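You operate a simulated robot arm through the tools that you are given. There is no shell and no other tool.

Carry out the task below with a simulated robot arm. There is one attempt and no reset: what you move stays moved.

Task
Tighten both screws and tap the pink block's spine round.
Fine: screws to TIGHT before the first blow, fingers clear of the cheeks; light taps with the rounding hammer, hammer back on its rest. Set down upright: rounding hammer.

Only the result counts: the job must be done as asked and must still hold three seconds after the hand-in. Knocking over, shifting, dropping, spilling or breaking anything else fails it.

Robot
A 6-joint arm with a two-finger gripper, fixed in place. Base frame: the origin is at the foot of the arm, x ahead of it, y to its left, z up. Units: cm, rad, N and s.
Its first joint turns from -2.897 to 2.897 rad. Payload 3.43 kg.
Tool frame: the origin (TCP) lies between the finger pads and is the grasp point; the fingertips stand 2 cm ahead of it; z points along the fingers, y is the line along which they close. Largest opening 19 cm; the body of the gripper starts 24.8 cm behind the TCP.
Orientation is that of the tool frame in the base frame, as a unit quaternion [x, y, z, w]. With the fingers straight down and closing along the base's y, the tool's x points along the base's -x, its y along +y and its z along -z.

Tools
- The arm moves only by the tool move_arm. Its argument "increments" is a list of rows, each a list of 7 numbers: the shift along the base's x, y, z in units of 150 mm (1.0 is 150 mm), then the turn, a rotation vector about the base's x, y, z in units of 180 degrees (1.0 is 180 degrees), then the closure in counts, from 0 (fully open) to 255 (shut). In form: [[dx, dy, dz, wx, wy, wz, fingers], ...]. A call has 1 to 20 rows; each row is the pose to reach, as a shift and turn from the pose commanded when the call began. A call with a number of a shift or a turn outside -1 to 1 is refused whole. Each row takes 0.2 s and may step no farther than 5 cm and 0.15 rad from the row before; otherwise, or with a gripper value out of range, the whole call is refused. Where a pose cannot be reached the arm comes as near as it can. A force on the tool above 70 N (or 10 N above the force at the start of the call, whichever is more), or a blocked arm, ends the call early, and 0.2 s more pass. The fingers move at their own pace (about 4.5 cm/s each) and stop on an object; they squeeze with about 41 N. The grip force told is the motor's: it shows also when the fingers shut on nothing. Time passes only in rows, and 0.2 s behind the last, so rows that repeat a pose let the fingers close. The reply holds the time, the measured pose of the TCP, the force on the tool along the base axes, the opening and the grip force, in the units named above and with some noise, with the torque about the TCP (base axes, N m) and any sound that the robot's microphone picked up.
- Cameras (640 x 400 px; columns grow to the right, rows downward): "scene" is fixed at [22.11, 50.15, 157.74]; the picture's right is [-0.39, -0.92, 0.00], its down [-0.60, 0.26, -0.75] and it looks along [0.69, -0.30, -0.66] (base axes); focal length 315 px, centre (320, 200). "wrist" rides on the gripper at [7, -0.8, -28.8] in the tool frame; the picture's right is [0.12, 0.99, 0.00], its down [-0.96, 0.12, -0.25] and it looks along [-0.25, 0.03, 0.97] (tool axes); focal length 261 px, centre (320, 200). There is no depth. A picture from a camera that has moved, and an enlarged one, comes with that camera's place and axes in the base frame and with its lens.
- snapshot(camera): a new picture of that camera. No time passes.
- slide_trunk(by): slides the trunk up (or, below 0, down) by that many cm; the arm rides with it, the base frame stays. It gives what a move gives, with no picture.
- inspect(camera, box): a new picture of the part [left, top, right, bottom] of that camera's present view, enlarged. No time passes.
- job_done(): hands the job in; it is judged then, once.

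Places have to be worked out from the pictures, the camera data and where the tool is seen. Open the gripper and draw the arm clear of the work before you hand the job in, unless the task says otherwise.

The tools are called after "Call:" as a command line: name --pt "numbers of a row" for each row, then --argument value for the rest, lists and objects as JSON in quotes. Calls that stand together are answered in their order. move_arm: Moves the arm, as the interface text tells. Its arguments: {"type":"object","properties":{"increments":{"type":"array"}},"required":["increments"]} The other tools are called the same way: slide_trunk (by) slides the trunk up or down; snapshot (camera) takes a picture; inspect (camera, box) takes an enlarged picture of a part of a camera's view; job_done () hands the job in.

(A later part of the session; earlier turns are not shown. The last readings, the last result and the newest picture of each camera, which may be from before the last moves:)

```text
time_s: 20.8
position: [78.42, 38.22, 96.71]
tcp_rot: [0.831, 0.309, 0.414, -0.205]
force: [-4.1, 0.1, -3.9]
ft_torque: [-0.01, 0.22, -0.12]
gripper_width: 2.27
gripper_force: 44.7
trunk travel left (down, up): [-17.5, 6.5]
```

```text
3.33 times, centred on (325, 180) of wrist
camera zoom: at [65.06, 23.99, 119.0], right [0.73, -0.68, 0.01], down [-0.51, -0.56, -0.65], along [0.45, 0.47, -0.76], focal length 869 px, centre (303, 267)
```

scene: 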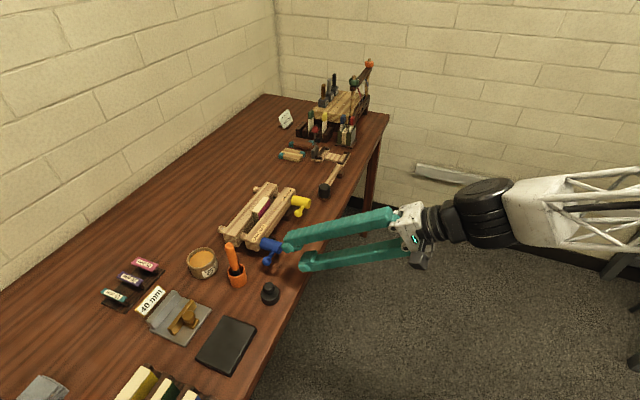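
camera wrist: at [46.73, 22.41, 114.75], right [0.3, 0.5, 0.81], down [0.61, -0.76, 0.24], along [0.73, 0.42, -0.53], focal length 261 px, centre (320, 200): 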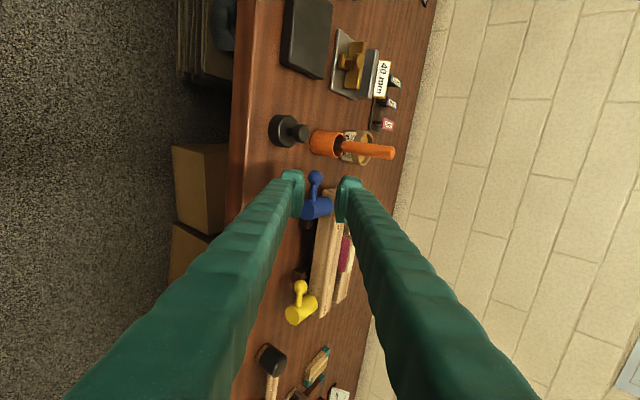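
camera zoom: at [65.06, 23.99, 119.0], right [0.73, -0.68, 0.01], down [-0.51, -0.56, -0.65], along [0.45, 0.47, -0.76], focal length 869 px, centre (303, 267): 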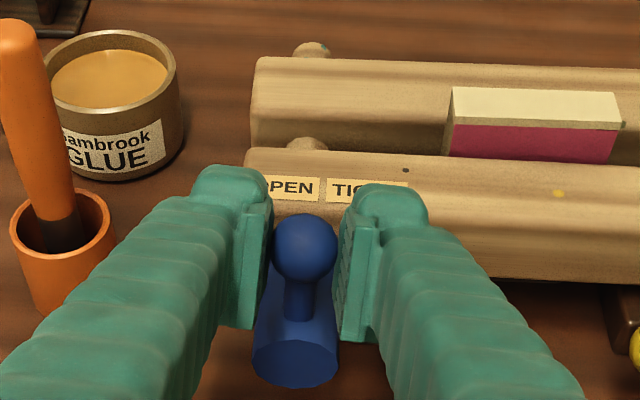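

Gripped again squarely (width 2.27, load about 5 N). I turn it on over the top for 40 degrees more.

Call:
move_arm --pt "0.0341 -0.0333 -0.0041 0.0249 0.0265 -0.0255 255" --pt "0.0675 -0.066 -0.0149 0.0498 0.0531 -0.051 255" --pt "0.0994 -0.0972 -0.0321 0.0747 0.0796 -0.0765 255" --pt "0.1294 -0.1265 -0.0553 0.0996 0.1061 -0.102 255" --pt "0.1568 -0.1533 -0.0841 0.1245 0.1327 -0.1275 255" --pt "0.1568 -0.1533 -0.0841 0.1245 0.1327 -0.1275 255"

Call:
inspect --camera "wrist" --box '[250, 120, 400, 240]'

Call:
inspect --camera "scene" --box '[220, 180, 350, 290]'

```text
time_s: 22.2
position: [80.76, 36.01, 95.27]
tcp_rot: [0.887, 0.006, 0.318, -0.335]
force: [-1.7, 6.1, 6.4]
ft_torque: [0.26, 0.42, 0.48]
gripper_width: 2.18
gripper_force: 45.3
trunk travel left (down, up): [-17.5, 6.5]
```

```text
3.33 times, centred on (325, 180) of wrist
camera zoom: at [70.27, 17.94, 116.42], right [0.32, -0.79, -0.52], down [-0.88, -0.04, -0.47], along [0.35, 0.61, -0.71], focal length 869 px, centre (303, 267)
```

zoom: 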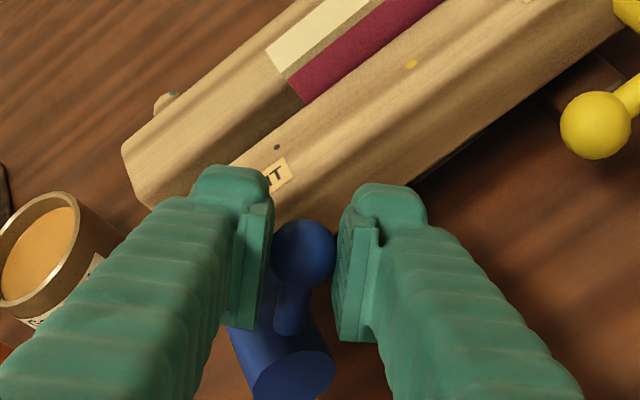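

```text
3.64 times, centred on (285, 235) of scene
camera zoom: at [22.11, 50.15, 157.74], right [-0.39, -0.92, 0.0], down [-0.6, 0.26, -0.75], along [0.69, -0.3, -0.66], focal length 1144 px, centre (447, 73)
```

zoom: 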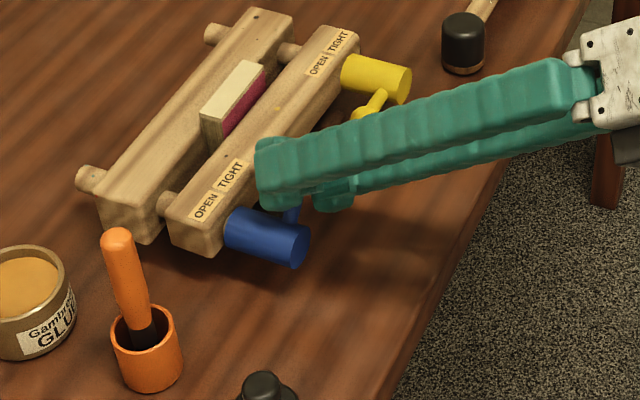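

The roll works and the handle follows at low load. I turn it on by another 32 degrees.

Call:
move_arm --pt "0.0242 -0.0237 -0.0339 0.0249 0.0265 -0.0255 255" --pt "0.0448 -0.0438 -0.0721 0.0498 0.0531 -0.051 255" --pt "0.0614 -0.0601 -0.114 0.0747 0.0796 -0.0765 255" --pt "0.0737 -0.072 -0.1587 0.0996 0.1061 -0.102 255" --pt "0.0737 -0.072 -0.1587 0.0996 0.1061 -0.102 255"

Call:
inspect --camera "wrist" --box '[250, 120, 400, 240]'

Call:
inspect --camera "scene" --box '[220, 180, 350, 290]'

```text
time_s: 23.4
position: [81.99, 34.94, 92.81]
tcp_rot: [0.854, -0.239, 0.213, -0.41]
force: [1.2, 9.7, 4.6]
ft_torque: [0.44, 0.0, 0.22]
gripper_width: 2.29
gripper_force: 44.3
trunk travel left (down, up): [-17.5, 6.5]
```

```text
3.33 times, centred on (325, 180) of wrist
camera zoom: at [71.66, 13.95, 111.36], right [-0.14, -0.62, -0.78], down [-0.93, 0.35, -0.11], along [0.34, 0.71, -0.62], focal length 869 px, centre (303, 267)
```

zoom: 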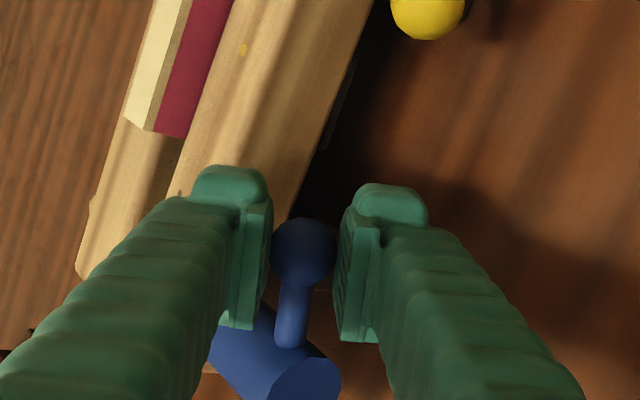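

```text
3.64 times, centred on (285, 235) of scene
camera zoom: at [22.11, 50.15, 157.74], right [-0.39, -0.92, 0.0], down [-0.6, 0.26, -0.75], along [0.69, -0.3, -0.66], focal length 1144 px, centre (447, 73)
```

zoom: 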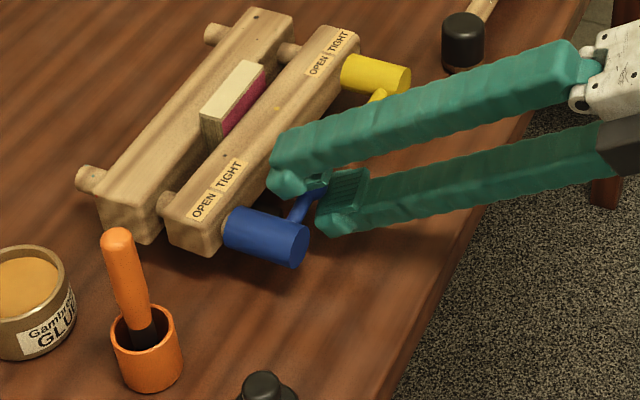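

Still moving freely, about 165° turned. I go on to about 180° and watch for a stop or a sound.

Call:
move_arm --pt "0.0045 -0.0044 -0.0235 0.0124 0.0133 -0.0127 255" --pt "0.0077 -0.0075 -0.0467 0.0249 0.0265 -0.0255 255" --pt "0.0097 -0.0095 -0.07 0.0373 0.0398 -0.0382 255" --pt "0.0107 -0.0104 -0.0944 0.0498 0.0531 -0.051 255" --pt "0.0107 -0.0104 -0.0944 0.0498 0.0531 -0.051 255"

Call:
inspect --camera "wrist" --box '[250, 120, 400, 240]'

Call:
inspect --camera "scene" --box '[220, 180, 350, 290]'

```text
time_s: 24.6
position: [82.09, 34.74, 91.92]
tcp_rot: [0.812, -0.355, 0.155, -0.436]
force: [-3.9, 5.8, 40.6]
ft_torque: [0.92, -0.34, 0.89]
gripper_width: 2.28
gripper_force: 45.2
trunk travel left (down, up): [-17.5, 6.5]
```

```text
3.33 times, centred on (325, 180) of wrist
camera zoom: at [71.28, 12.7, 108.68], right [-0.35, -0.45, -0.82], down [-0.86, 0.49, 0.1], along [0.36, 0.74, -0.56], focal length 869 px, centre (303, 267)
```

zoom: 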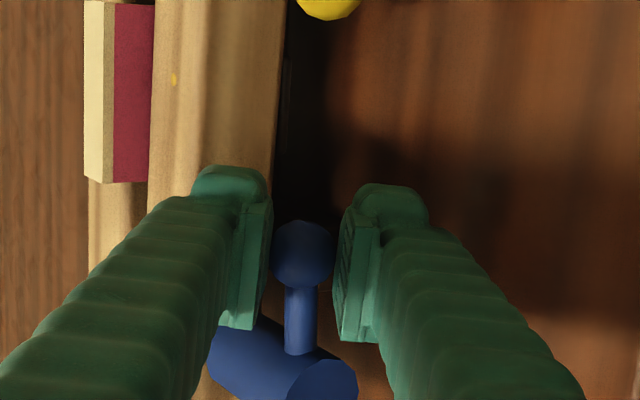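

```text
3.64 times, centred on (285, 235) of scene
camera zoom: at [22.11, 50.15, 157.74], right [-0.39, -0.92, 0.0], down [-0.6, 0.26, -0.75], along [0.69, -0.3, -0.66], focal length 1144 px, centre (447, 73)
```

zoom: 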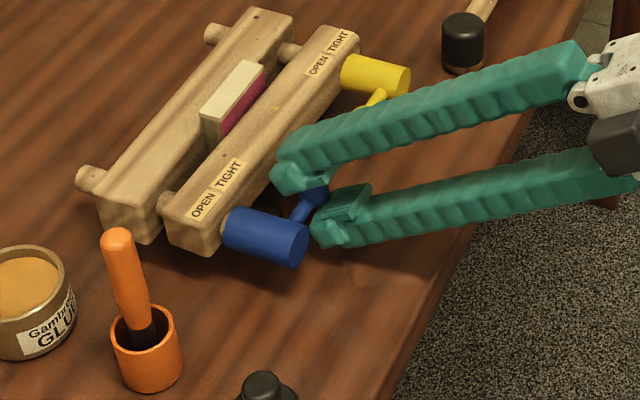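

The vertical load rose to 40 N with the tool held 0.35 cm above its command, so the blue handle has reached its stop, pointing to the TIGHT side. I open slightly and back off along the tool axis to look.

Call:
move_arm --pt "0 0 0.02 0 0 0 240" --pt "0 0 0.02 0 0 0 207" --pt "0 0 0.02 0 0 0 207" --pt "-0.093 -0.1 0.115 0 0 0 207" --pt "-0.187 -0.2 0.21 0 0 0 207" --pt "-0.28 -0.3 0.307 0 0 0 207" --pt "-0.374 -0.398 0.403 0 0 0 207" --pt "-0.45 -0.48 0.48 0 0 0 207"

Call:
snapshot --camera "wrist"

Call:
inspect --camera "scene" --box '[220, 180, 350, 290]'

```text
time_s: 26.4
position: [75.32, 27.55, 98.64]
tcp_rot: [0.813, -0.354, 0.155, -0.436]
force: [0.1, -0.9, 0.3]
ft_torque: [0.06, 0.0, 0.06]
gripper_width: 3.55
gripper_force: 0.1
trunk travel left (down, up): [-17.5, 6.5]
```

```text
taken
camera wrist: at [64.61, 5.6, 115.54], right [-0.36, -0.45, -0.82], down [-0.86, 0.49, 0.1], along [0.36, 0.74, -0.57], focal length 261 px, centre (320, 200)
```

wrist: 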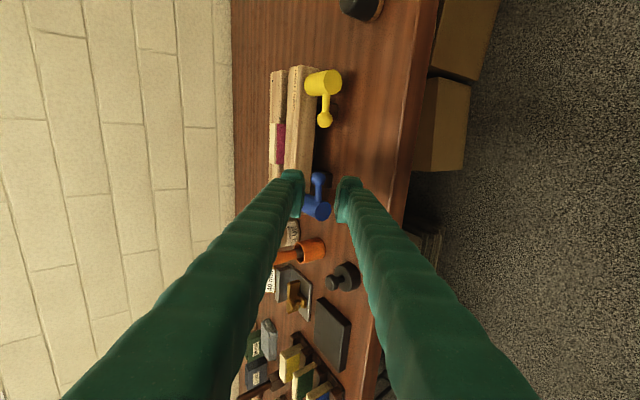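

```text
3.64 times, centred on (285, 235) of scene
camera zoom: at [22.11, 50.15, 157.74], right [-0.39, -0.92, 0.0], down [-0.6, 0.26, -0.75], along [0.69, -0.3, -0.66], focal length 1144 px, centre (447, 73)
```

zoom: 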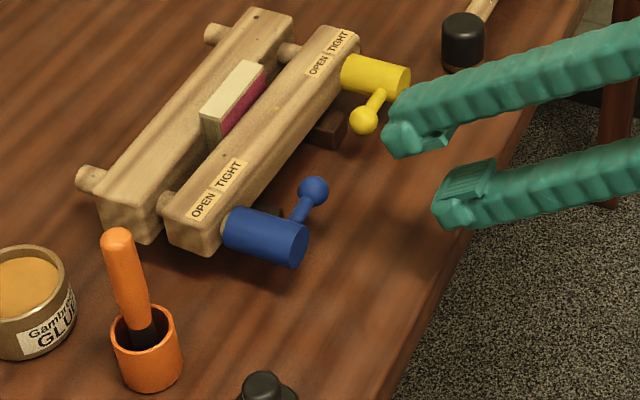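

The blue handle now points to the TIGHT side. I enlarge the wrist view to see how level it lies and whether it is at its stop.

Call:
inspect --camera "wrist" --box '[260, 50, 380, 250]'

Call:
inspect --camera "scene" --box '[265, 210, 325, 260]'

```text
2.00 times, centred on (320, 150) of wrist
camera zoom: at [64.61, 5.6, 115.54], right [-0.36, -0.45, -0.82], down [-0.86, 0.49, 0.1], along [0.36, 0.74, -0.57], focal length 521 px, centre (320, 300)
```

zoom: 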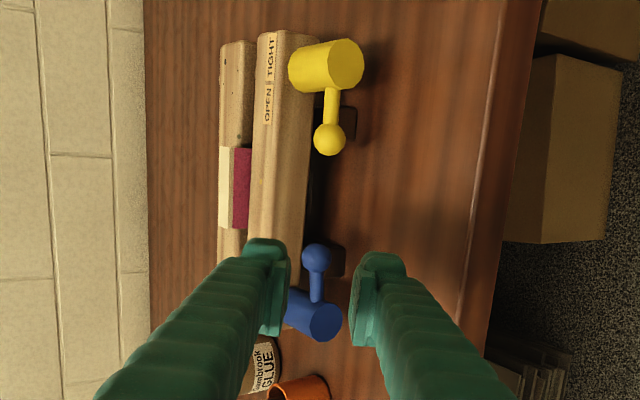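

```text
8.00 times, centred on (295, 235) of scene
camera zoom: at [22.11, 50.15, 157.74], right [-0.39, -0.92, 0.0], down [-0.6, 0.26, -0.75], along [0.69, -0.3, -0.66], focal length 2518 px, centre (520, -80)
```

zoom: 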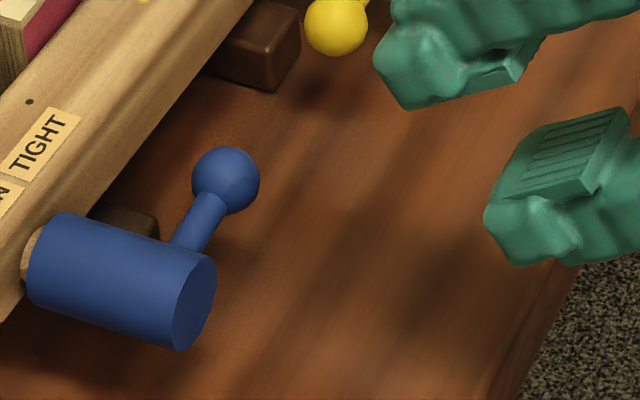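

While pressed, the ball sat at about (82.4, 35.0, 91.6), diametrically opposite its start, so blue is at its stop. Next is yellow, whose ball I put at (88.7, 28.65, 91.3); I roll the tool back in free air while moving toward its approach line.

Call:
move_arm --pt "0.018 -0.017 0.05 -0.0249 -0.0265 0.0255 207" --pt "0.037 -0.033 0.1 -0.0498 -0.0531 0.051 207" --pt "0.055 -0.05 0.133 -0.0747 -0.0796 0.0765 207" --pt "0.073 -0.067 0.133 -0.0996 -0.1061 0.102 207" --pt "0.092 -0.083 0.133 -0.1245 -0.1327 0.1275 207" --pt "0.11 -0.1 0.133 -0.1494 -0.1592 0.153 207" --pt "0.128 -0.117 0.133 -0.1743 -0.1857 0.1785 207" --pt "0.147 -0.133 0.133 -0.1992 -0.2122 0.204 207" --pt "0.165 -0.15 0.133 -0.2241 -0.2388 0.2295 207" --pt "0.183 -0.167 0.133 -0.249 -0.2653 0.255 207" --pt "0.2 -0.183 0.133 -0.2739 -0.2919 0.2806 207" --pt "0.22 -0.2 0.133 -0.2988 -0.3184 0.3061 207"

Call:
move_arm --pt "0.02 -0.018 0 -0.0249 -0.0265 0.0255 207" --pt "0.04 -0.037 0 -0.0498 -0.0531 0.051 207" --pt "0.06 -0.055 0 -0.0747 -0.0796 0.0765 207" --pt "0.08 -0.074 0 -0.0996 -0.1061 0.102 207" --pt "0.1 -0.092 0 -0.1245 -0.1327 0.1275 207" --pt "0.12 -0.11 0 -0.1494 -0.1592 0.153 207" --pt "0.14 -0.129 0 -0.1743 -0.1857 0.1785 207" --pt "0.16 -0.147 -0.04 -0.1992 -0.2122 0.204 207" --pt "0.18 -0.166 -0.08 -0.2241 -0.2388 0.2295 207" --pt "0.2 -0.184 -0.12 -0.249 -0.2653 0.255 207" --pt "0.2213 -0.2033 -0.1707 -0.2739 -0.2919 0.2806 207" --pt "0.2213 -0.2033 -0.1707 -0.2739 -0.2919 0.2806 207"

Call:
inspect --camera "wrist" --box '[250, 120, 400, 240]'

Call:
snapshot --camera "scene"

```text
time_s: 29.0
position: [78.7, 24.63, 100.73]
tcp_rot: [0.808, 0.368, 0.426, -0.175]
force: [0.4, 0.8, 0.1]
ft_torque: [-0.02, -0.03, -0.04]
gripper_width: 3.57
gripper_force: 0.1
trunk travel left (down, up): [-17.5, 6.5]
```

```text
time_s: 31.6
position: [82.06, 21.51, 98.24]
tcp_rot: [0.326, 0.825, 0.429, 0.17]
force: [-0.1, 0.0, 1.5]
ft_torque: [-0.03, 0.0, 0.0]
gripper_width: 3.57
gripper_force: 0.1
trunk travel left (down, up): [-17.5, 6.5]
```

```text
3.33 times, centred on (325, 180) of wrist
camera zoom: at [60.49, 8.65, 114.02], right [0.3, 0.5, 0.81], down [0.61, -0.76, 0.24], along [0.73, 0.42, -0.53], focal length 869 px, centre (303, 267)
```

zoom: 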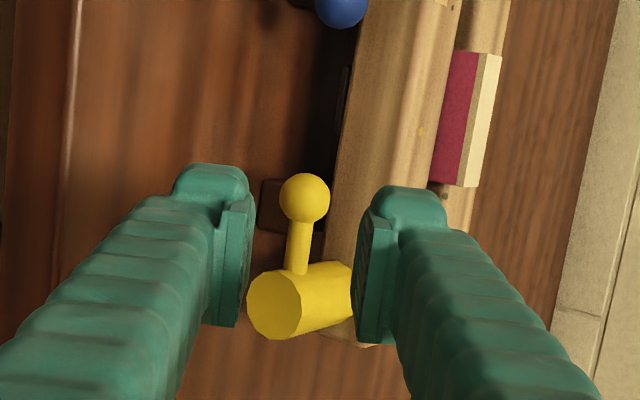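

```text
taken
```

scene: 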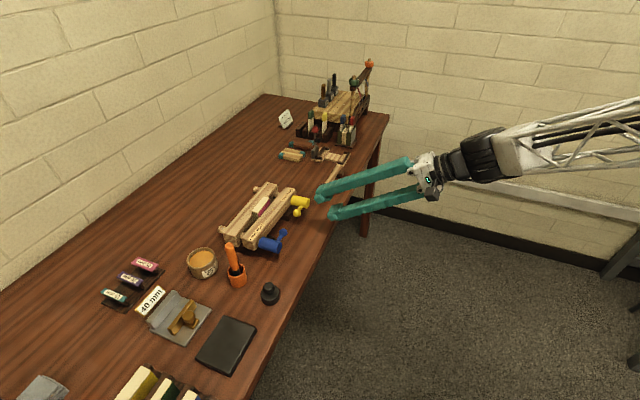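

The yellow ball lies within 1-2 mm of the tool's axis line. I go in three quarters of the way and check once more.

Call:
move_arm --pt "0.003 0.003 0.007 0 0 0 207" --pt "0.11 0.116 -0.102 0 0 0 207" --pt "0.217 0.229 -0.211 0 0 0 207" --pt "0.325 0.3415 -0.32 0 0 0 207" --pt "0.325 0.3415 -0.32 0 0 0 207"

Call:
inspect --camera "wrist" --box '[250, 120, 400, 240]'

Call:
inspect --camera "scene" --box '[250, 150, 380, 260]'

```text
time_s: 32.8
position: [86.85, 26.61, 93.37]
tcp_rot: [0.326, 0.825, 0.43, 0.17]
force: [0.0, -0.2, -0.2]
ft_torque: [0.01, -0.01, -0.03]
gripper_width: 3.56
gripper_force: 0.1
trunk travel left (down, up): [-17.5, 6.5]
```

```text
3.33 times, centred on (325, 180) of wrist
camera zoom: at [65.3, 13.77, 109.29], right [0.3, 0.5, 0.81], down [0.61, -0.76, 0.24], along [0.73, 0.42, -0.53], focal length 869 px, centre (303, 267)
```

zoom: 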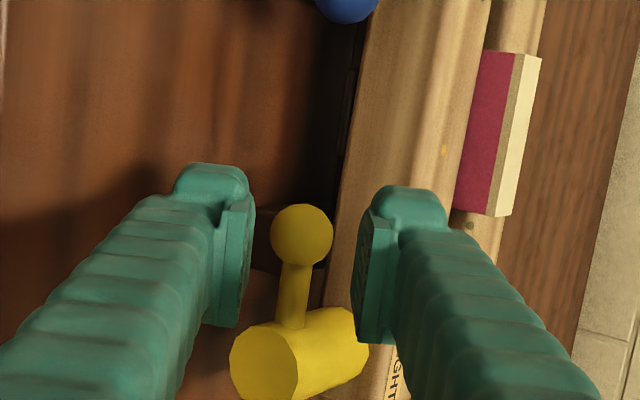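

```text
3.64 times, centred on (315, 205) of scene
camera zoom: at [22.11, 50.15, 157.74], right [-0.39, -0.92, 0.0], down [-0.6, 0.26, -0.75], along [0.69, -0.3, -0.66], focal length 1144 px, centre (338, 182)
```

zoom: 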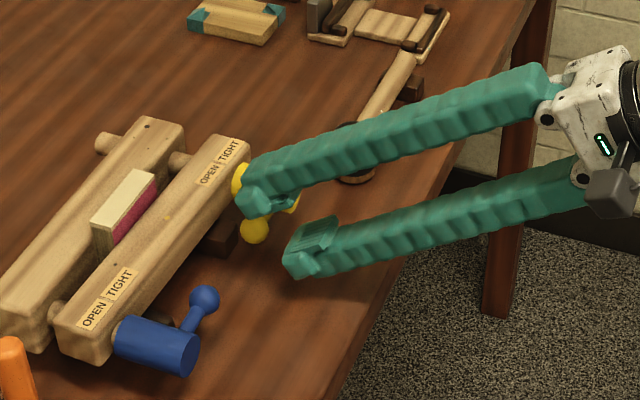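

Aligned as with the blue one. I go in the remaining distance and close.

Call:
move_arm --pt "0.054 0.056 -0.055 0 0 0 207" --pt "0.107 0.1128 -0.1095 0 0 0 207" --pt "0.107 0.1128 -0.1095 0 0 0 225" --pt "0.107 0.1128 -0.1095 0 0 0 255" --pt "0.107 0.1128 -0.1095 0 0 0 255" --pt "0.107 0.1128 -0.1095 0 0 0 255"

Call:
inspect --camera "wrist" --box '[250, 120, 400, 240]'

```text
time_s: 34.2
position: [88.38, 28.18, 91.8]
tcp_rot: [0.327, 0.824, 0.429, 0.17]
force: [1.9, 0.0, 0.4]
ft_torque: [0.17, -0.27, -0.19]
gripper_width: 2.24
gripper_force: 44.8
trunk travel left (down, up): [-17.5, 6.5]
```

```text
3.33 times, centred on (325, 180) of wrist
camera zoom: at [66.89, 15.52, 107.64], right [0.3, 0.5, 0.81], down [0.61, -0.76, 0.24], along [0.73, 0.42, -0.53], focal length 869 px, centre (303, 267)
```

zoom: 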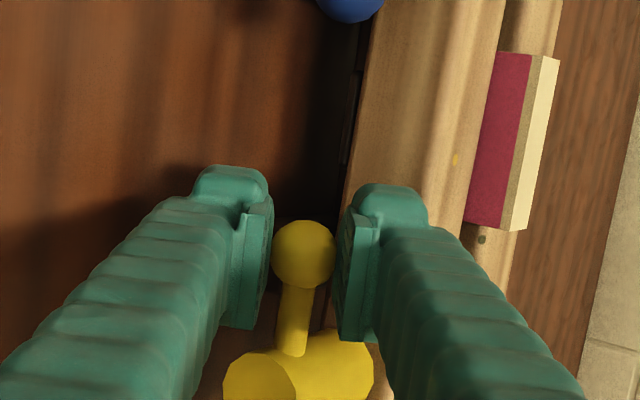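

Gripped squarely (width 2.24, almost no load). I turn the yellow handle along the same arc up to the upright position.

Call:
move_arm --pt "0.0012 -0.0012 0.0474 0.0249 0.0265 -0.0255 255" --pt "0.0071 -0.0069 0.0941 0.0498 0.0531 -0.051 255" --pt "0.0175 -0.0171 0.1392 0.0747 0.0796 -0.0765 255" --pt "0.0324 -0.0317 0.1819 0.0996 0.1061 -0.102 255" --pt "0.0514 -0.0502 0.2212 0.1245 0.1327 -0.1275 255" --pt "0.0741 -0.0724 0.2564 0.1494 0.1592 -0.153 255" --pt "0.1001 -0.0978 0.2869 0.1743 0.1857 -0.1785 255" --pt "0.1289 -0.126 0.3121 0.1992 0.2122 -0.204 255" --pt "0.1289 -0.126 0.3121 0.1992 0.2122 -0.204 255"

Call:
inspect --camera "wrist" --box '[250, 120, 400, 240]'

Call:
inspect --camera "scene" --box '[250, 150, 380, 260]'

```text
time_s: 36.2
position: [90.35, 26.35, 96.62]
tcp_rot: [0.714, 0.526, 0.455, -0.084]
force: [-22.3, -11.8, 10.1]
ft_torque: [-0.13, 0.38, 0.19]
gripper_width: 2.06
gripper_force: 44.9
trunk travel left (down, up): [-17.5, 6.5]
```

```text
3.33 times, centred on (325, 180) of wrist
camera zoom: at [73.79, 14.26, 118.05], right [0.83, -0.35, 0.44], down [-0.08, -0.85, -0.53], along [0.56, 0.4, -0.73], focal length 869 px, centre (303, 267)
```

zoom: 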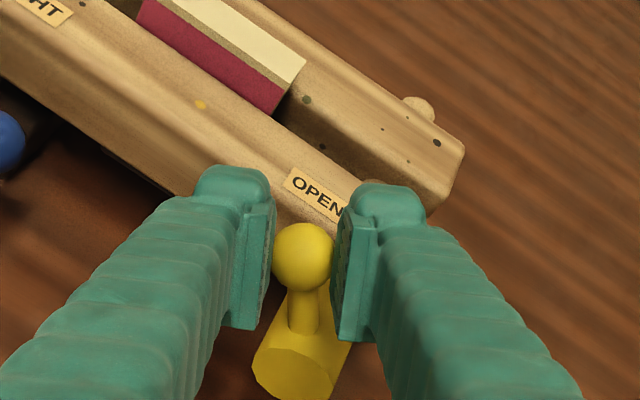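

```text
3.64 times, centred on (315, 205) of scene
camera zoom: at [22.11, 50.15, 157.74], right [-0.39, -0.92, 0.0], down [-0.6, 0.26, -0.75], along [0.69, -0.3, -0.66], focal length 1144 px, centre (338, 182)
```

zoom: 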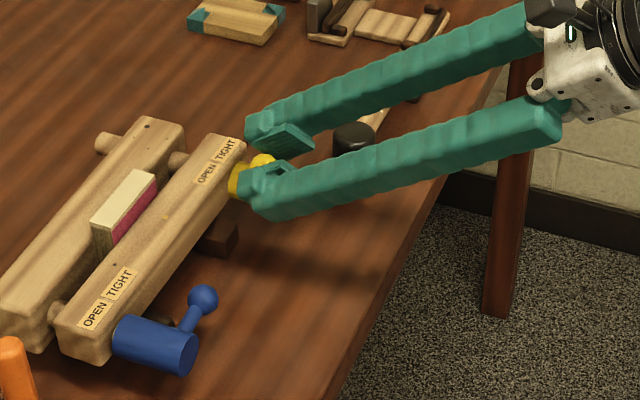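

It follows, with a push back along the tool axis of about 25 N. I continue to upright with a small relief backward along the tool axis.

Call:
move_arm --pt "0.0254 -0.0363 0.025 0.0249 0.0265 -0.0255 255" --pt "0.058 -0.0682 0.038 0.0498 0.0531 -0.051 255" --pt "0.0916 -0.101 0.0447 0.0747 0.0796 -0.0765 255" --pt "0.1255 -0.1342 0.0447 0.0996 0.1061 -0.102 255" --pt "0.1255 -0.1342 0.0447 0.0996 0.1061 -0.102 255"

Call:
inspect --camera "wrist" --box '[250, 120, 400, 240]'

Call:
inspect --camera "scene" --box '[250, 150, 380, 260]'

```text
time_s: 37.4
position: [92.39, 24.35, 97.34]
tcp_rot: [0.831, 0.309, 0.415, -0.206]
force: [-14.9, -27.8, 30.7]
ft_torque: [-0.36, -0.37, -0.01]
gripper_width: 1.8
gripper_force: 45.6
trunk travel left (down, up): [-17.5, 6.5]
```

```text
3.33 times, centred on (325, 180) of wrist
camera zoom: at [78.89, 10.02, 119.69], right [0.73, -0.68, 0.01], down [-0.51, -0.56, -0.65], along [0.45, 0.47, -0.76], focal length 869 px, centre (303, 267)
```

zoom: 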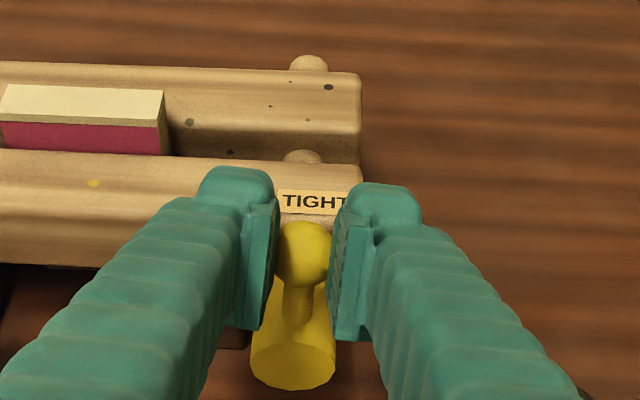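

```text
3.64 times, centred on (315, 205) of scene
camera zoom: at [22.11, 50.15, 157.74], right [-0.39, -0.92, 0.0], down [-0.6, 0.26, -0.75], along [0.69, -0.3, -0.66], focal length 1144 px, centre (338, 182)
```

zoom: 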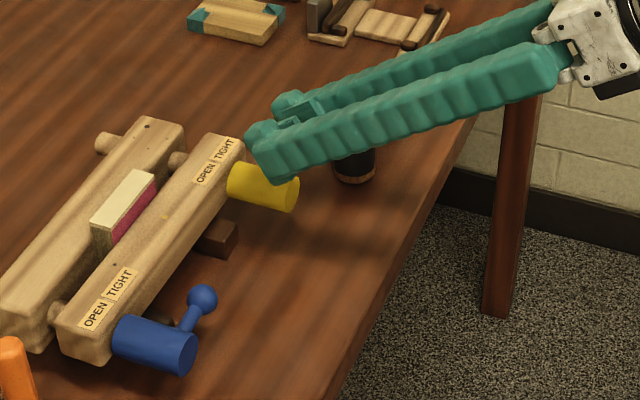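

The ball is creeping toward the fingertips again (width 1.8) because the screw also advances toward the press while it turns. I open a little, move the pads forward over the ball, and regrip.

Call:
move_arm --pt "0 0 0 0 0 0 215" --pt "0 0 0 0 0 0 207" --pt "0 0 0 0 0 0 207" --pt "0.0172 0.0132 -0.0277 0 0 0 207" --pt "0.0172 0.0132 -0.0277 0 0 0 207"

Call:
inspect --camera "wrist" --box '[250, 120, 400, 240]'

Call:
inspect --camera "scene" --box '[250, 150, 380, 260]'

```text
time_s: 38.6
position: [92.59, 24.58, 96.64]
tcp_rot: [0.832, 0.31, 0.413, -0.205]
force: [-0.4, -0.4, -0.1]
ft_torque: [0.0, -0.01, -0.03]
gripper_width: 3.55
gripper_force: 0.0
trunk travel left (down, up): [-17.5, 6.5]
```

```text
3.33 times, centred on (325, 180) of wrist
camera zoom: at [79.24, 10.34, 119.03], right [0.73, -0.68, 0.01], down [-0.51, -0.56, -0.65], along [0.45, 0.47, -0.76], focal length 869 px, centre (303, 267)
```

zoom: 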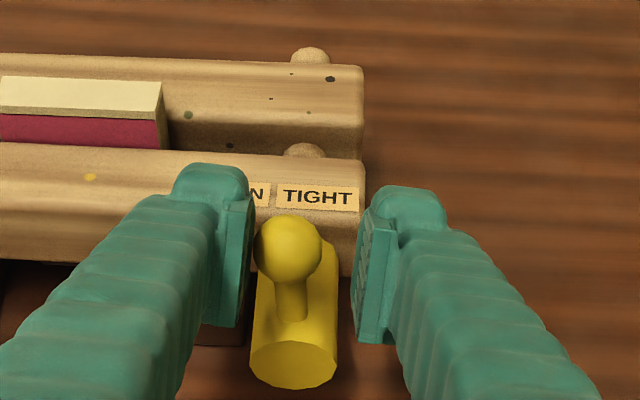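

```text
3.64 times, centred on (315, 205) of scene
camera zoom: at [22.11, 50.15, 157.74], right [-0.39, -0.92, 0.0], down [-0.6, 0.26, -0.75], along [0.69, -0.3, -0.66], focal length 1144 px, centre (338, 182)
```

zoom: 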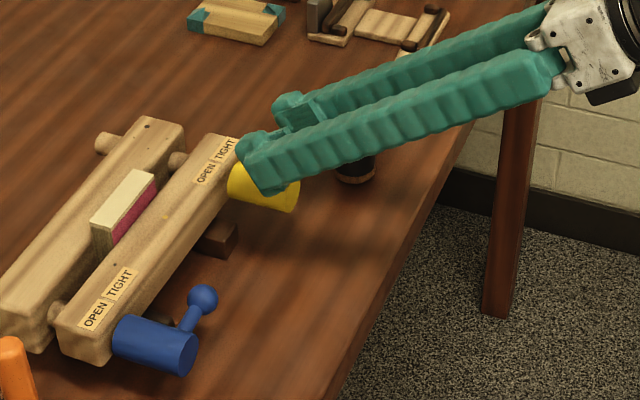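

The handle settled back a few degrees, about 0.5 cm to the left of the pads' middle. I shift over to centre it and close again.

Call:
move_arm --pt "-0.018 0.026 0.0093 0 0 0 207" --pt "-0.018 0.026 0.0093 0 0 0 230" --pt "-0.018 0.026 0.0093 0 0 0 255" --pt "-0.018 0.026 0.0093 0 0 0 255" --pt "-0.018 0.026 0.0093 0 0 0 255"

Call:
inspect --camera "wrist" --box '[250, 120, 400, 240]'

```text
time_s: 39.8
position: [92.25, 25.0, 96.82]
tcp_rot: [0.831, 0.31, 0.413, -0.205]
force: [0.2, 1.3, 2.7]
ft_torque: [0.06, 0.05, 0.0]
gripper_width: 2.23
gripper_force: 44.9
trunk travel left (down, up): [-17.5, 6.5]
```

```text
3.33 times, centred on (325, 180) of wrist
camera zoom: at [78.93, 10.77, 119.24], right [0.74, -0.68, 0.01], down [-0.51, -0.56, -0.65], along [0.45, 0.47, -0.76], focal length 869 px, centre (303, 267)
```

zoom: 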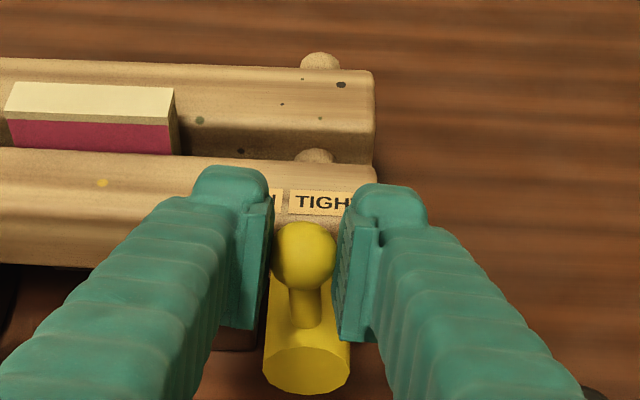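

Gripped squarely again. I turn on over the top to about 160°, adding the small advance toward the press.

Call:
move_arm --pt "0.0349 -0.0321 -0.0017 0.0249 0.0265 -0.0255 255" --pt "0.0694 -0.0637 -0.0099 0.0498 0.0531 -0.051 255" --pt "0.1026 -0.0941 -0.0245 0.0747 0.0796 -0.0765 255" --pt "0.1342 -0.1229 -0.0453 0.0996 0.1061 -0.102 255" --pt "0.1633 -0.1493 -0.0719 0.1245 0.1327 -0.1275 255" --pt "0.1895 -0.1729 -0.1036 0.1494 0.1592 -0.153 255" --pt "0.2124 -0.1932 -0.1399 0.1743 0.1857 -0.1785 255" --pt "0.2314 -0.2097 -0.1802 0.1992 0.2122 -0.204 255" --pt "0.2462 -0.2221 -0.2235 0.2241 0.2388 -0.2295 255" --pt "0.2462 -0.2221 -0.2235 0.2241 0.2388 -0.2295 255"

Call:
inspect --camera "wrist" --box '[250, 120, 400, 240]'

Call:
inspect --camera "scene" --box '[250, 150, 380, 260]'

```text
time_s: 42.0
position: [95.95, 21.54, 93.55]
tcp_rot: [0.854, -0.239, 0.213, -0.41]
force: [2.5, -1.9, 5.9]
ft_torque: [0.4, -0.1, -0.03]
gripper_width: 2.37
gripper_force: 45.0
trunk travel left (down, up): [-17.5, 6.5]
```

```text
3.33 times, centred on (325, 180) of wrist
camera zoom: at [85.73, 0.66, 111.98], right [-0.14, -0.62, -0.78], down [-0.93, 0.35, -0.11], along [0.34, 0.71, -0.62], focal length 869 px, centre (303, 267)
```

zoom: 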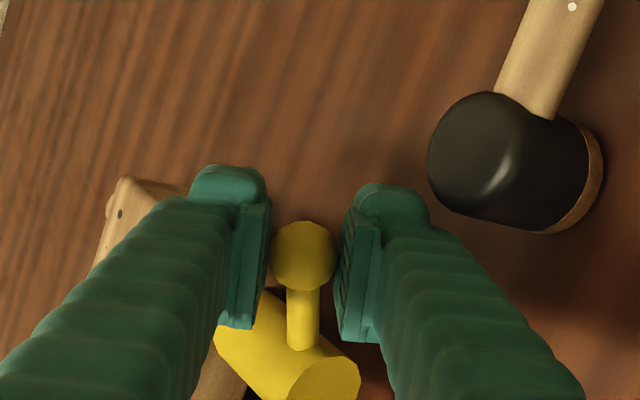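

```text
3.64 times, centred on (315, 205) of scene
camera zoom: at [22.11, 50.15, 157.74], right [-0.39, -0.92, 0.0], down [-0.6, 0.26, -0.75], along [0.69, -0.3, -0.66], focal length 1144 px, centre (338, 182)
```

zoom: 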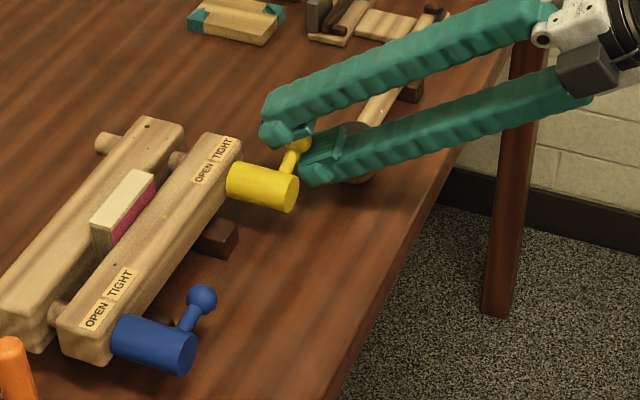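

About 160° reached at very low load; the fingers stay roughly 1 cm clear of the hammer head. I finish the turn down to the stop and press a little against it.

Call:
move_arm --pt "0.0055 -0.0045 -0.023 0.0124 0.0133 -0.0127 255" --pt "0.0103 -0.0081 -0.0456 0.0249 0.0265 -0.0255 255" --pt "0.0135 -0.01 -0.07 0.0373 0.0398 -0.0382 255" --pt "0.0161 -0.0117 -0.0925 0.0498 0.0531 -0.051 255" --pt "0.0173 -0.0118 -0.1163 0.0498 0.0531 -0.051 255" --pt "0.0173 -0.0118 -0.1163 0.0498 0.0531 -0.051 255"

Call:
inspect --camera "wrist" --box '[250, 120, 400, 240]'

Call:
inspect --camera "scene" --box '[250, 150, 380, 260]'

```text
time_s: 43.4
position: [96.24, 21.26, 91.87]
tcp_rot: [0.813, -0.355, 0.155, -0.436]
force: [14.1, 1.6, 20.6]
ft_torque: [0.53, -0.25, 0.15]
gripper_width: 2.35
gripper_force: 44.9
trunk travel left (down, up): [-17.5, 6.5]
```

```text
3.33 times, centred on (325, 180) of wrist
camera zoom: at [85.47, -0.62, 108.65], right [-0.36, -0.45, -0.82], down [-0.86, 0.49, 0.1], along [0.36, 0.74, -0.57], focal length 869 px, centre (303, 267)
```

zoom: 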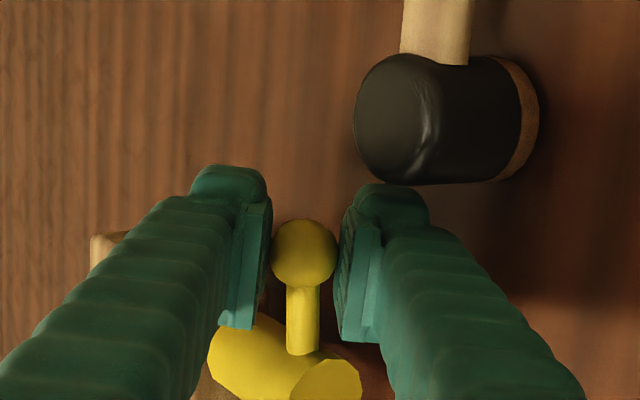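

```text
3.64 times, centred on (315, 205) of scene
camera zoom: at [22.11, 50.15, 157.74], right [-0.39, -0.92, 0.0], down [-0.6, 0.26, -0.75], along [0.69, -0.3, -0.66], focal length 1144 px, centre (338, 182)
```

zoom: 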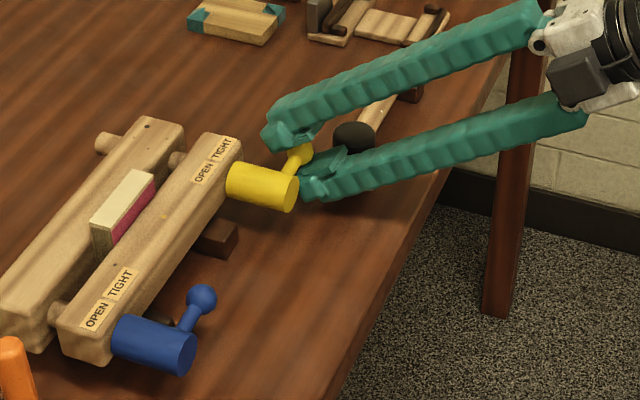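

Load is rising to about 20 N at z = 91.9, near the stop. I press a further 4 mm down to be sure it is fully against it.

Call:
move_arm --pt "0 0 -0.013 0 0 0 255" --pt "0 0 -0.026 0 0 0 255" --pt "0 0 -0.026 0 0 0 255"

```text
time_s: 44.2
position: [96.31, 21.32, 91.77]
tcp_rot: [0.812, -0.355, 0.156, -0.435]
force: [19.3, -0.4, 47.6]
ft_torque: [0.81, -0.25, 0.78]
gripper_width: 2.35
gripper_force: 44.4
trunk travel left (down, up): [-17.5, 6.5]
```

It moved only 1 mm while the load rose to 48 N: the yellow handle is against its stop as well. I relieve, open slightly and back off along the tool axis.

Call:
move_arm --pt "0 0 0.02 0 0 0 240" --pt "0 0 0.02 0 0 0 207" --pt "0 0 0.02 0 0 0 207" --pt "-0.093 -0.1 0.115 0 0 0 207" --pt "-0.187 -0.2 0.21 0 0 0 207" --pt "-0.28 -0.3 0.307 0 0 0 207" --pt "-0.374 -0.398 0.403 0 0 0 207" --pt "-0.45 -0.48 0.48 0 0 0 207"

Call:
snapshot --camera "wrist"

Call:
inspect --camera "scene" --box '[220, 170, 350, 270]'

```text
time_s: 46.0
position: [89.57, 14.1, 98.58]
tcp_rot: [0.813, -0.355, 0.155, -0.435]
force: [-0.5, 0.3, -1.1]
ft_torque: [0.01, -0.01, 0.02]
gripper_width: 3.57
gripper_force: 0.1
trunk travel left (down, up): [-17.5, 6.5]
```

```text
taken
camera wrist: at [78.85, -7.84, 115.5], right [-0.36, -0.45, -0.82], down [-0.86, 0.49, 0.1], along [0.36, 0.74, -0.57], focal length 261 px, centre (320, 200)
```

wrist: 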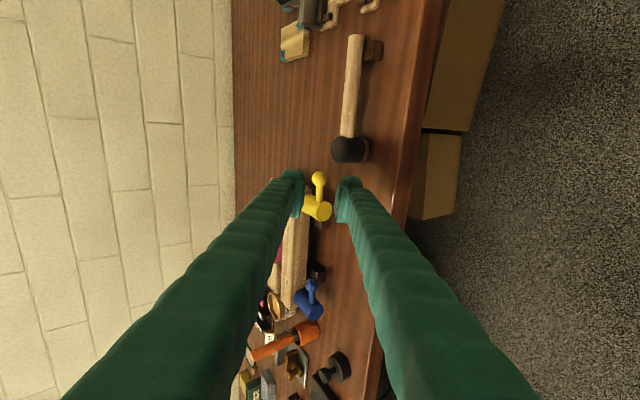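

```text
4.00 times, centred on (285, 220) of scene
camera zoom: at [22.11, 50.15, 157.74], right [-0.39, -0.92, 0.0], down [-0.6, 0.26, -0.75], along [0.69, -0.3, -0.66], focal length 1259 px, centre (460, 120)
```

zoom: 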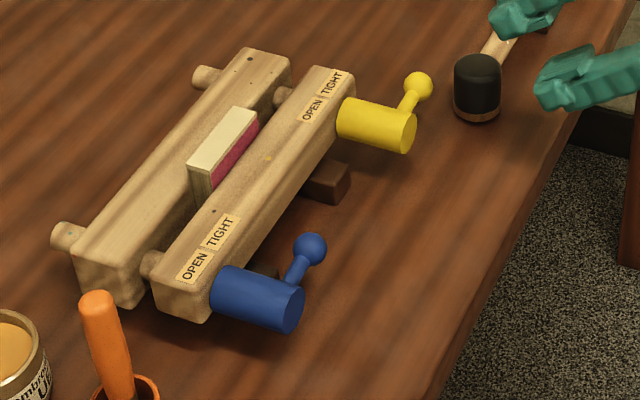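

Both handles now lie on the TIGHT side, at matching angles. Now the hammer: I enlarge it in the current wrist view, which sees it from the side.

Call:
inspect --camera "wrist" --box '[290, 10, 420, 200]'

Call:
inspect --camera "scene" --box '[305, 145, 365, 205]'

```text
2.11 times, centred on (355, 105) of wrist
camera zoom: at [78.85, -7.84, 115.5], right [-0.36, -0.45, -0.82], down [-0.86, 0.49, 0.1], along [0.36, 0.74, -0.57], focal length 549 px, centre (246, 400)
```

zoom: 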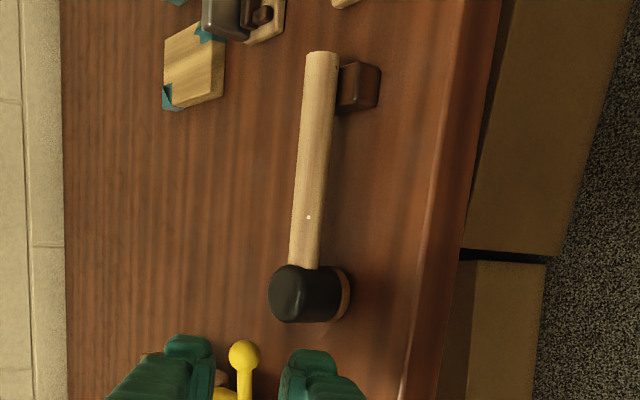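

```text
6.67 times, centred on (335, 175) of scene
camera zoom: at [22.11, 50.15, 157.74], right [-0.39, -0.92, 0.0], down [-0.6, 0.26, -0.75], along [0.69, -0.3, -0.66], focal length 2098 px, centre (220, 367)
```

zoom: 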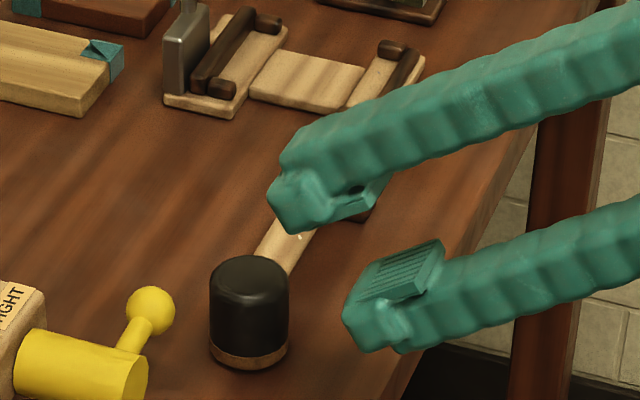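

The hammer head stands upright at about (98, 15.9) with its top near z = 91, the handle running along (0.707, -0.707) to about (108.4, 5.4). I plan to hold it from above at the head, so I first roll the tool back in free air and raise it clear.

Call:
move_arm --pt "-0.022 0 0.033 -0.0249 -0.0265 0.0255 207" --pt "-0.044 0 0.067 -0.0498 -0.0531 0.051 207" --pt "-0.067 0 0.1 -0.0747 -0.0796 0.0765 207" --pt "-0.089 0 0.133 -0.0996 -0.1061 0.102 207" --pt "-0.111 0 0.167 -0.1245 -0.1327 0.1275 207" --pt "-0.133 0 0.2 -0.1494 -0.1592 0.153 207" --pt "-0.156 0 0.233 -0.1743 -0.1857 0.1785 207" --pt "-0.178 0 0.267 -0.1992 -0.2122 0.204 207" --pt "-0.2 0 0.3 -0.2241 -0.2388 0.2295 207" --pt "-0.222 0 0.333 -0.249 -0.2653 0.255 207" --pt "-0.244 0 0.367 -0.2739 -0.2919 0.2806 207" --pt "-0.267 0 0.4 -0.2988 -0.3184 0.3061 207"

Call:
move_arm --pt "0 0 0.033 -0.0249 -0.0265 0.0255 170" --pt "0 0 0.067 -0.0498 -0.0531 0.051 150" --pt "0 0 0.1 -0.0747 -0.0796 0.0765 150" --pt "0 0 0.133 -0.0996 -0.1061 0.102 150" --pt "0 0 0.167 -0.1245 -0.1327 0.1275 150" --pt "0 0 0.2 -0.1494 -0.1592 0.153 150" --pt "0 0 0.233 -0.1743 -0.1857 0.1785 150" --pt "0 0 0.267 -0.1992 -0.2122 0.204 150" --pt "0 0 0.3 -0.2241 -0.2388 0.2295 150" --pt "0 0 0.333 -0.249 -0.2653 0.255 150" --pt "0 0 0.333 -0.2739 -0.2919 0.2806 150"

Call:
move_arm --pt "0 0 0 -0.0318 0.0299 0 150" --pt "0 0 0 -0.0637 0.0598 0 150" --pt "0 0 0 -0.0955 0.0897 0 150" --pt "0 0 0 -0.1273 0.1195 0 150" --pt "0 0 0 -0.1591 0.1494 0 150" --pt "0 0 0 -0.191 0.1793 0 150" --pt "0 0 0 -0.2228 0.2092 0 150" --pt "0 0 0 -0.2228 0.2092 0 150"

Call:
snapshot --camera "wrist"

```text
time_s: 48.6
position: [85.57, 14.14, 104.48]
tcp_rot: [0.807, 0.368, 0.427, -0.175]
force: [0.1, 0.5, 0.5]
ft_torque: [0.0, 0.01, -0.01]
gripper_width: 3.55
gripper_force: 0.0
trunk travel left (down, up): [-17.5, 6.5]
```

```text
time_s: 51.0
position: [85.44, 14.2, 109.52]
tcp_rot: [0.324, 0.825, 0.43, 0.171]
force: [-0.6, -0.7, -0.1]
ft_torque: [-0.04, -0.02, 0.0]
gripper_width: 7.82
gripper_force: 0.0
trunk travel left (down, up): [-17.5, 6.5]
```

```text
time_s: 52.8
position: [85.42, 14.21, 109.4]
tcp_rot: [0.368, 0.93, -0.001, -0.001]
force: [0.5, 0.2, 0.0]
ft_torque: [-0.02, 0.1, 0.02]
gripper_width: 7.83
gripper_force: 0.0
trunk travel left (down, up): [-17.5, 6.5]
```

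```text
taken
camera wrist: at [79.92, 18.4, 138.29], right [0.59, 0.81, 0.0], down [0.78, -0.57, 0.25], along [0.2, -0.15, -0.97], focal length 261 px, centre (320, 200)
```

wrist: 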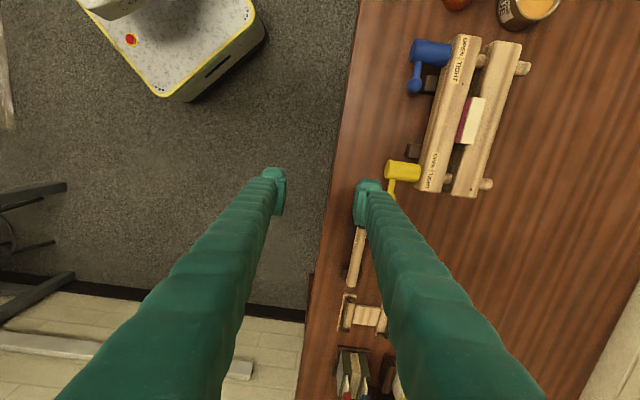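

The tool points down again. I now lean it 15° along the handle direction for reach and go above the hammer head.

Call:
move_arm --pt "0.208 0.029 -0.05 -0.0143 -0.0152 0 150" --pt "0.417 0.058 -0.12 -0.0285 -0.0304 0 150" --pt "0.625 0.088 -0.2 -0.0428 -0.0455 0 150" --pt "0.833 0.117 -0.28 -0.057 -0.0607 0 150" --pt "0.833 0.117 -0.333 -0.057 -0.0607 0 150" --pt "0.833 0.117 -0.333 -0.057 -0.0607 0 150"

Call:
snapshot --camera "wrist"

Call:
snapshot --camera "scene"

```text
time_s: 54.2
position: [98.09, 16.03, 104.5]
tcp_rot: [0.365, 0.922, -0.048, 0.121]
force: [-0.1, 0.0, -0.2]
ft_torque: [0.0, -0.03, 0.0]
gripper_width: 7.84
gripper_force: 0.0
trunk travel left (down, up): [-17.5, 6.5]
```

```text
taken
camera wrist: at [87.14, 25.18, 130.51], right [0.6, 0.8, -0.03], down [0.71, -0.51, 0.49], along [0.38, -0.31, -0.87], focal length 261 px, centre (320, 200)
```

wrist: 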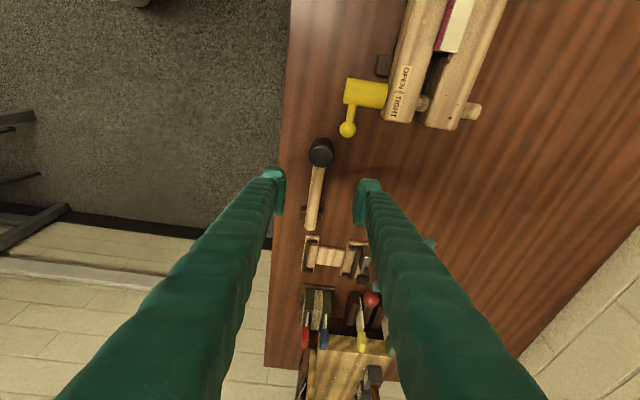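

```text
taken
```

scene: 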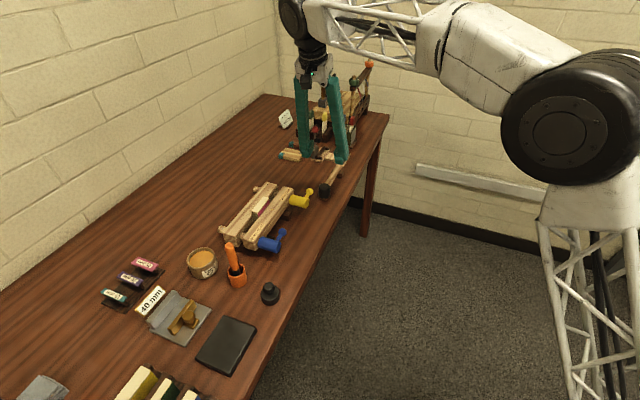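

Reached without trouble. I enlarge the hammer in the wrist view to fix its head position.

Call:
inspect --camera "wrist" --box '[270, 110, 390, 250]'

Call:
inspect --camera "scene" --box '[285, 130, 365, 210]'

```text
2.86 times, centred on (330, 180) of wrist
camera zoom: at [87.14, 25.18, 130.51], right [0.6, 0.8, -0.03], down [0.71, -0.51, 0.49], along [0.38, -0.31, -0.87], focal length 745 px, centre (291, 257)
```

zoom: 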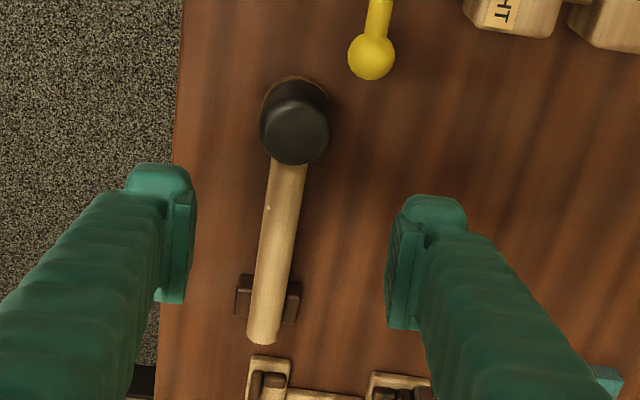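

```text
5.00 times, centred on (325, 170) of scene
camera zoom: at [22.11, 50.15, 157.74], right [-0.39, -0.92, 0.0], down [-0.6, 0.26, -0.75], along [0.69, -0.3, -0.66], focal length 1574 px, centre (295, 350)
```

zoom: 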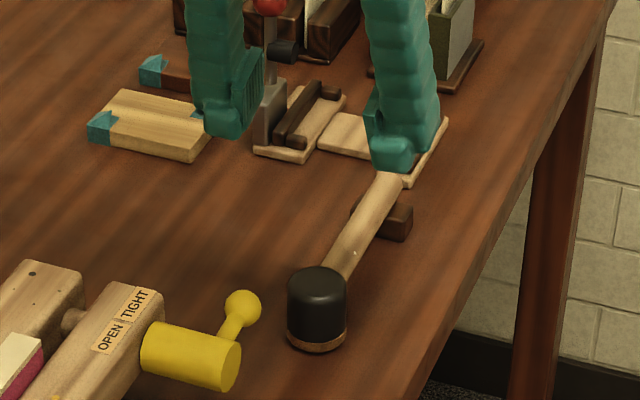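

Head centre comes out at about (98.15, 15.8), almost under the TCP. I descend around the head with the fingers open, to TCP height 90.7 (tips about 2 cm above the face).

Call:
move_arm --pt "0.009 -0.008 -0.23 0 0 0 165" --pt "0.009 -0.008 -0.46 0 0 0 165" --pt "0.009 -0.008 -0.69 0 0 0 165" --pt "0.009 -0.008 -0.92 0 0 0 165" --pt "0.009 -0.008 -0.92 0 0 0 165"

Call:
inspect --camera "wrist" --box '[250, 120, 400, 240]'

Call:
inspect --camera "scene" --box '[285, 130, 365, 210]'

```text
time_s: 55.4
position: [98.21, 16.03, 90.69]
tcp_rot: [0.365, 0.922, -0.048, 0.121]
force: [0.4, -0.6, 0.3]
ft_torque: [0.01, 0.02, -0.03]
gripper_width: 6.74
gripper_force: 0.0
trunk travel left (down, up): [-17.5, 6.5]
```

```text
3.33 times, centred on (325, 180) of wrist
camera zoom: at [87.27, 25.01, 116.62], right [0.6, 0.8, -0.03], down [0.71, -0.51, 0.49], along [0.38, -0.31, -0.87], focal length 869 px, centre (303, 267)
```

zoom: 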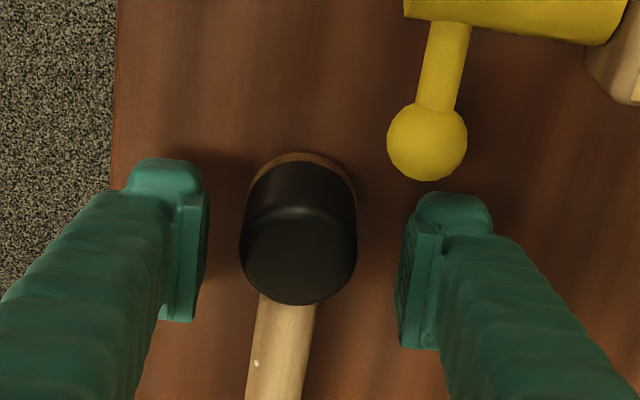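

```text
5.00 times, centred on (325, 170) of scene
camera zoom: at [22.11, 50.15, 157.74], right [-0.39, -0.92, 0.0], down [-0.6, 0.26, -0.75], along [0.69, -0.3, -0.66], focal length 1574 px, centre (295, 350)
```

zoom: 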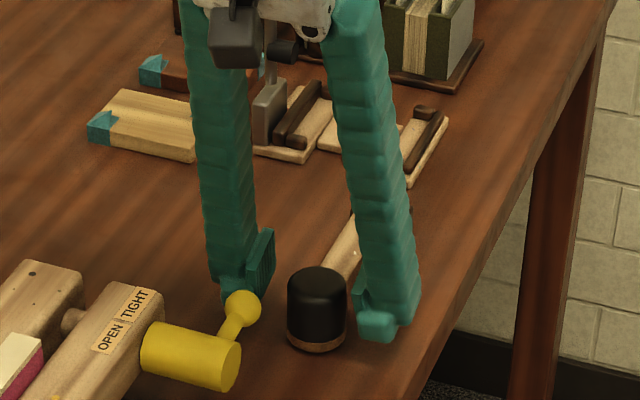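

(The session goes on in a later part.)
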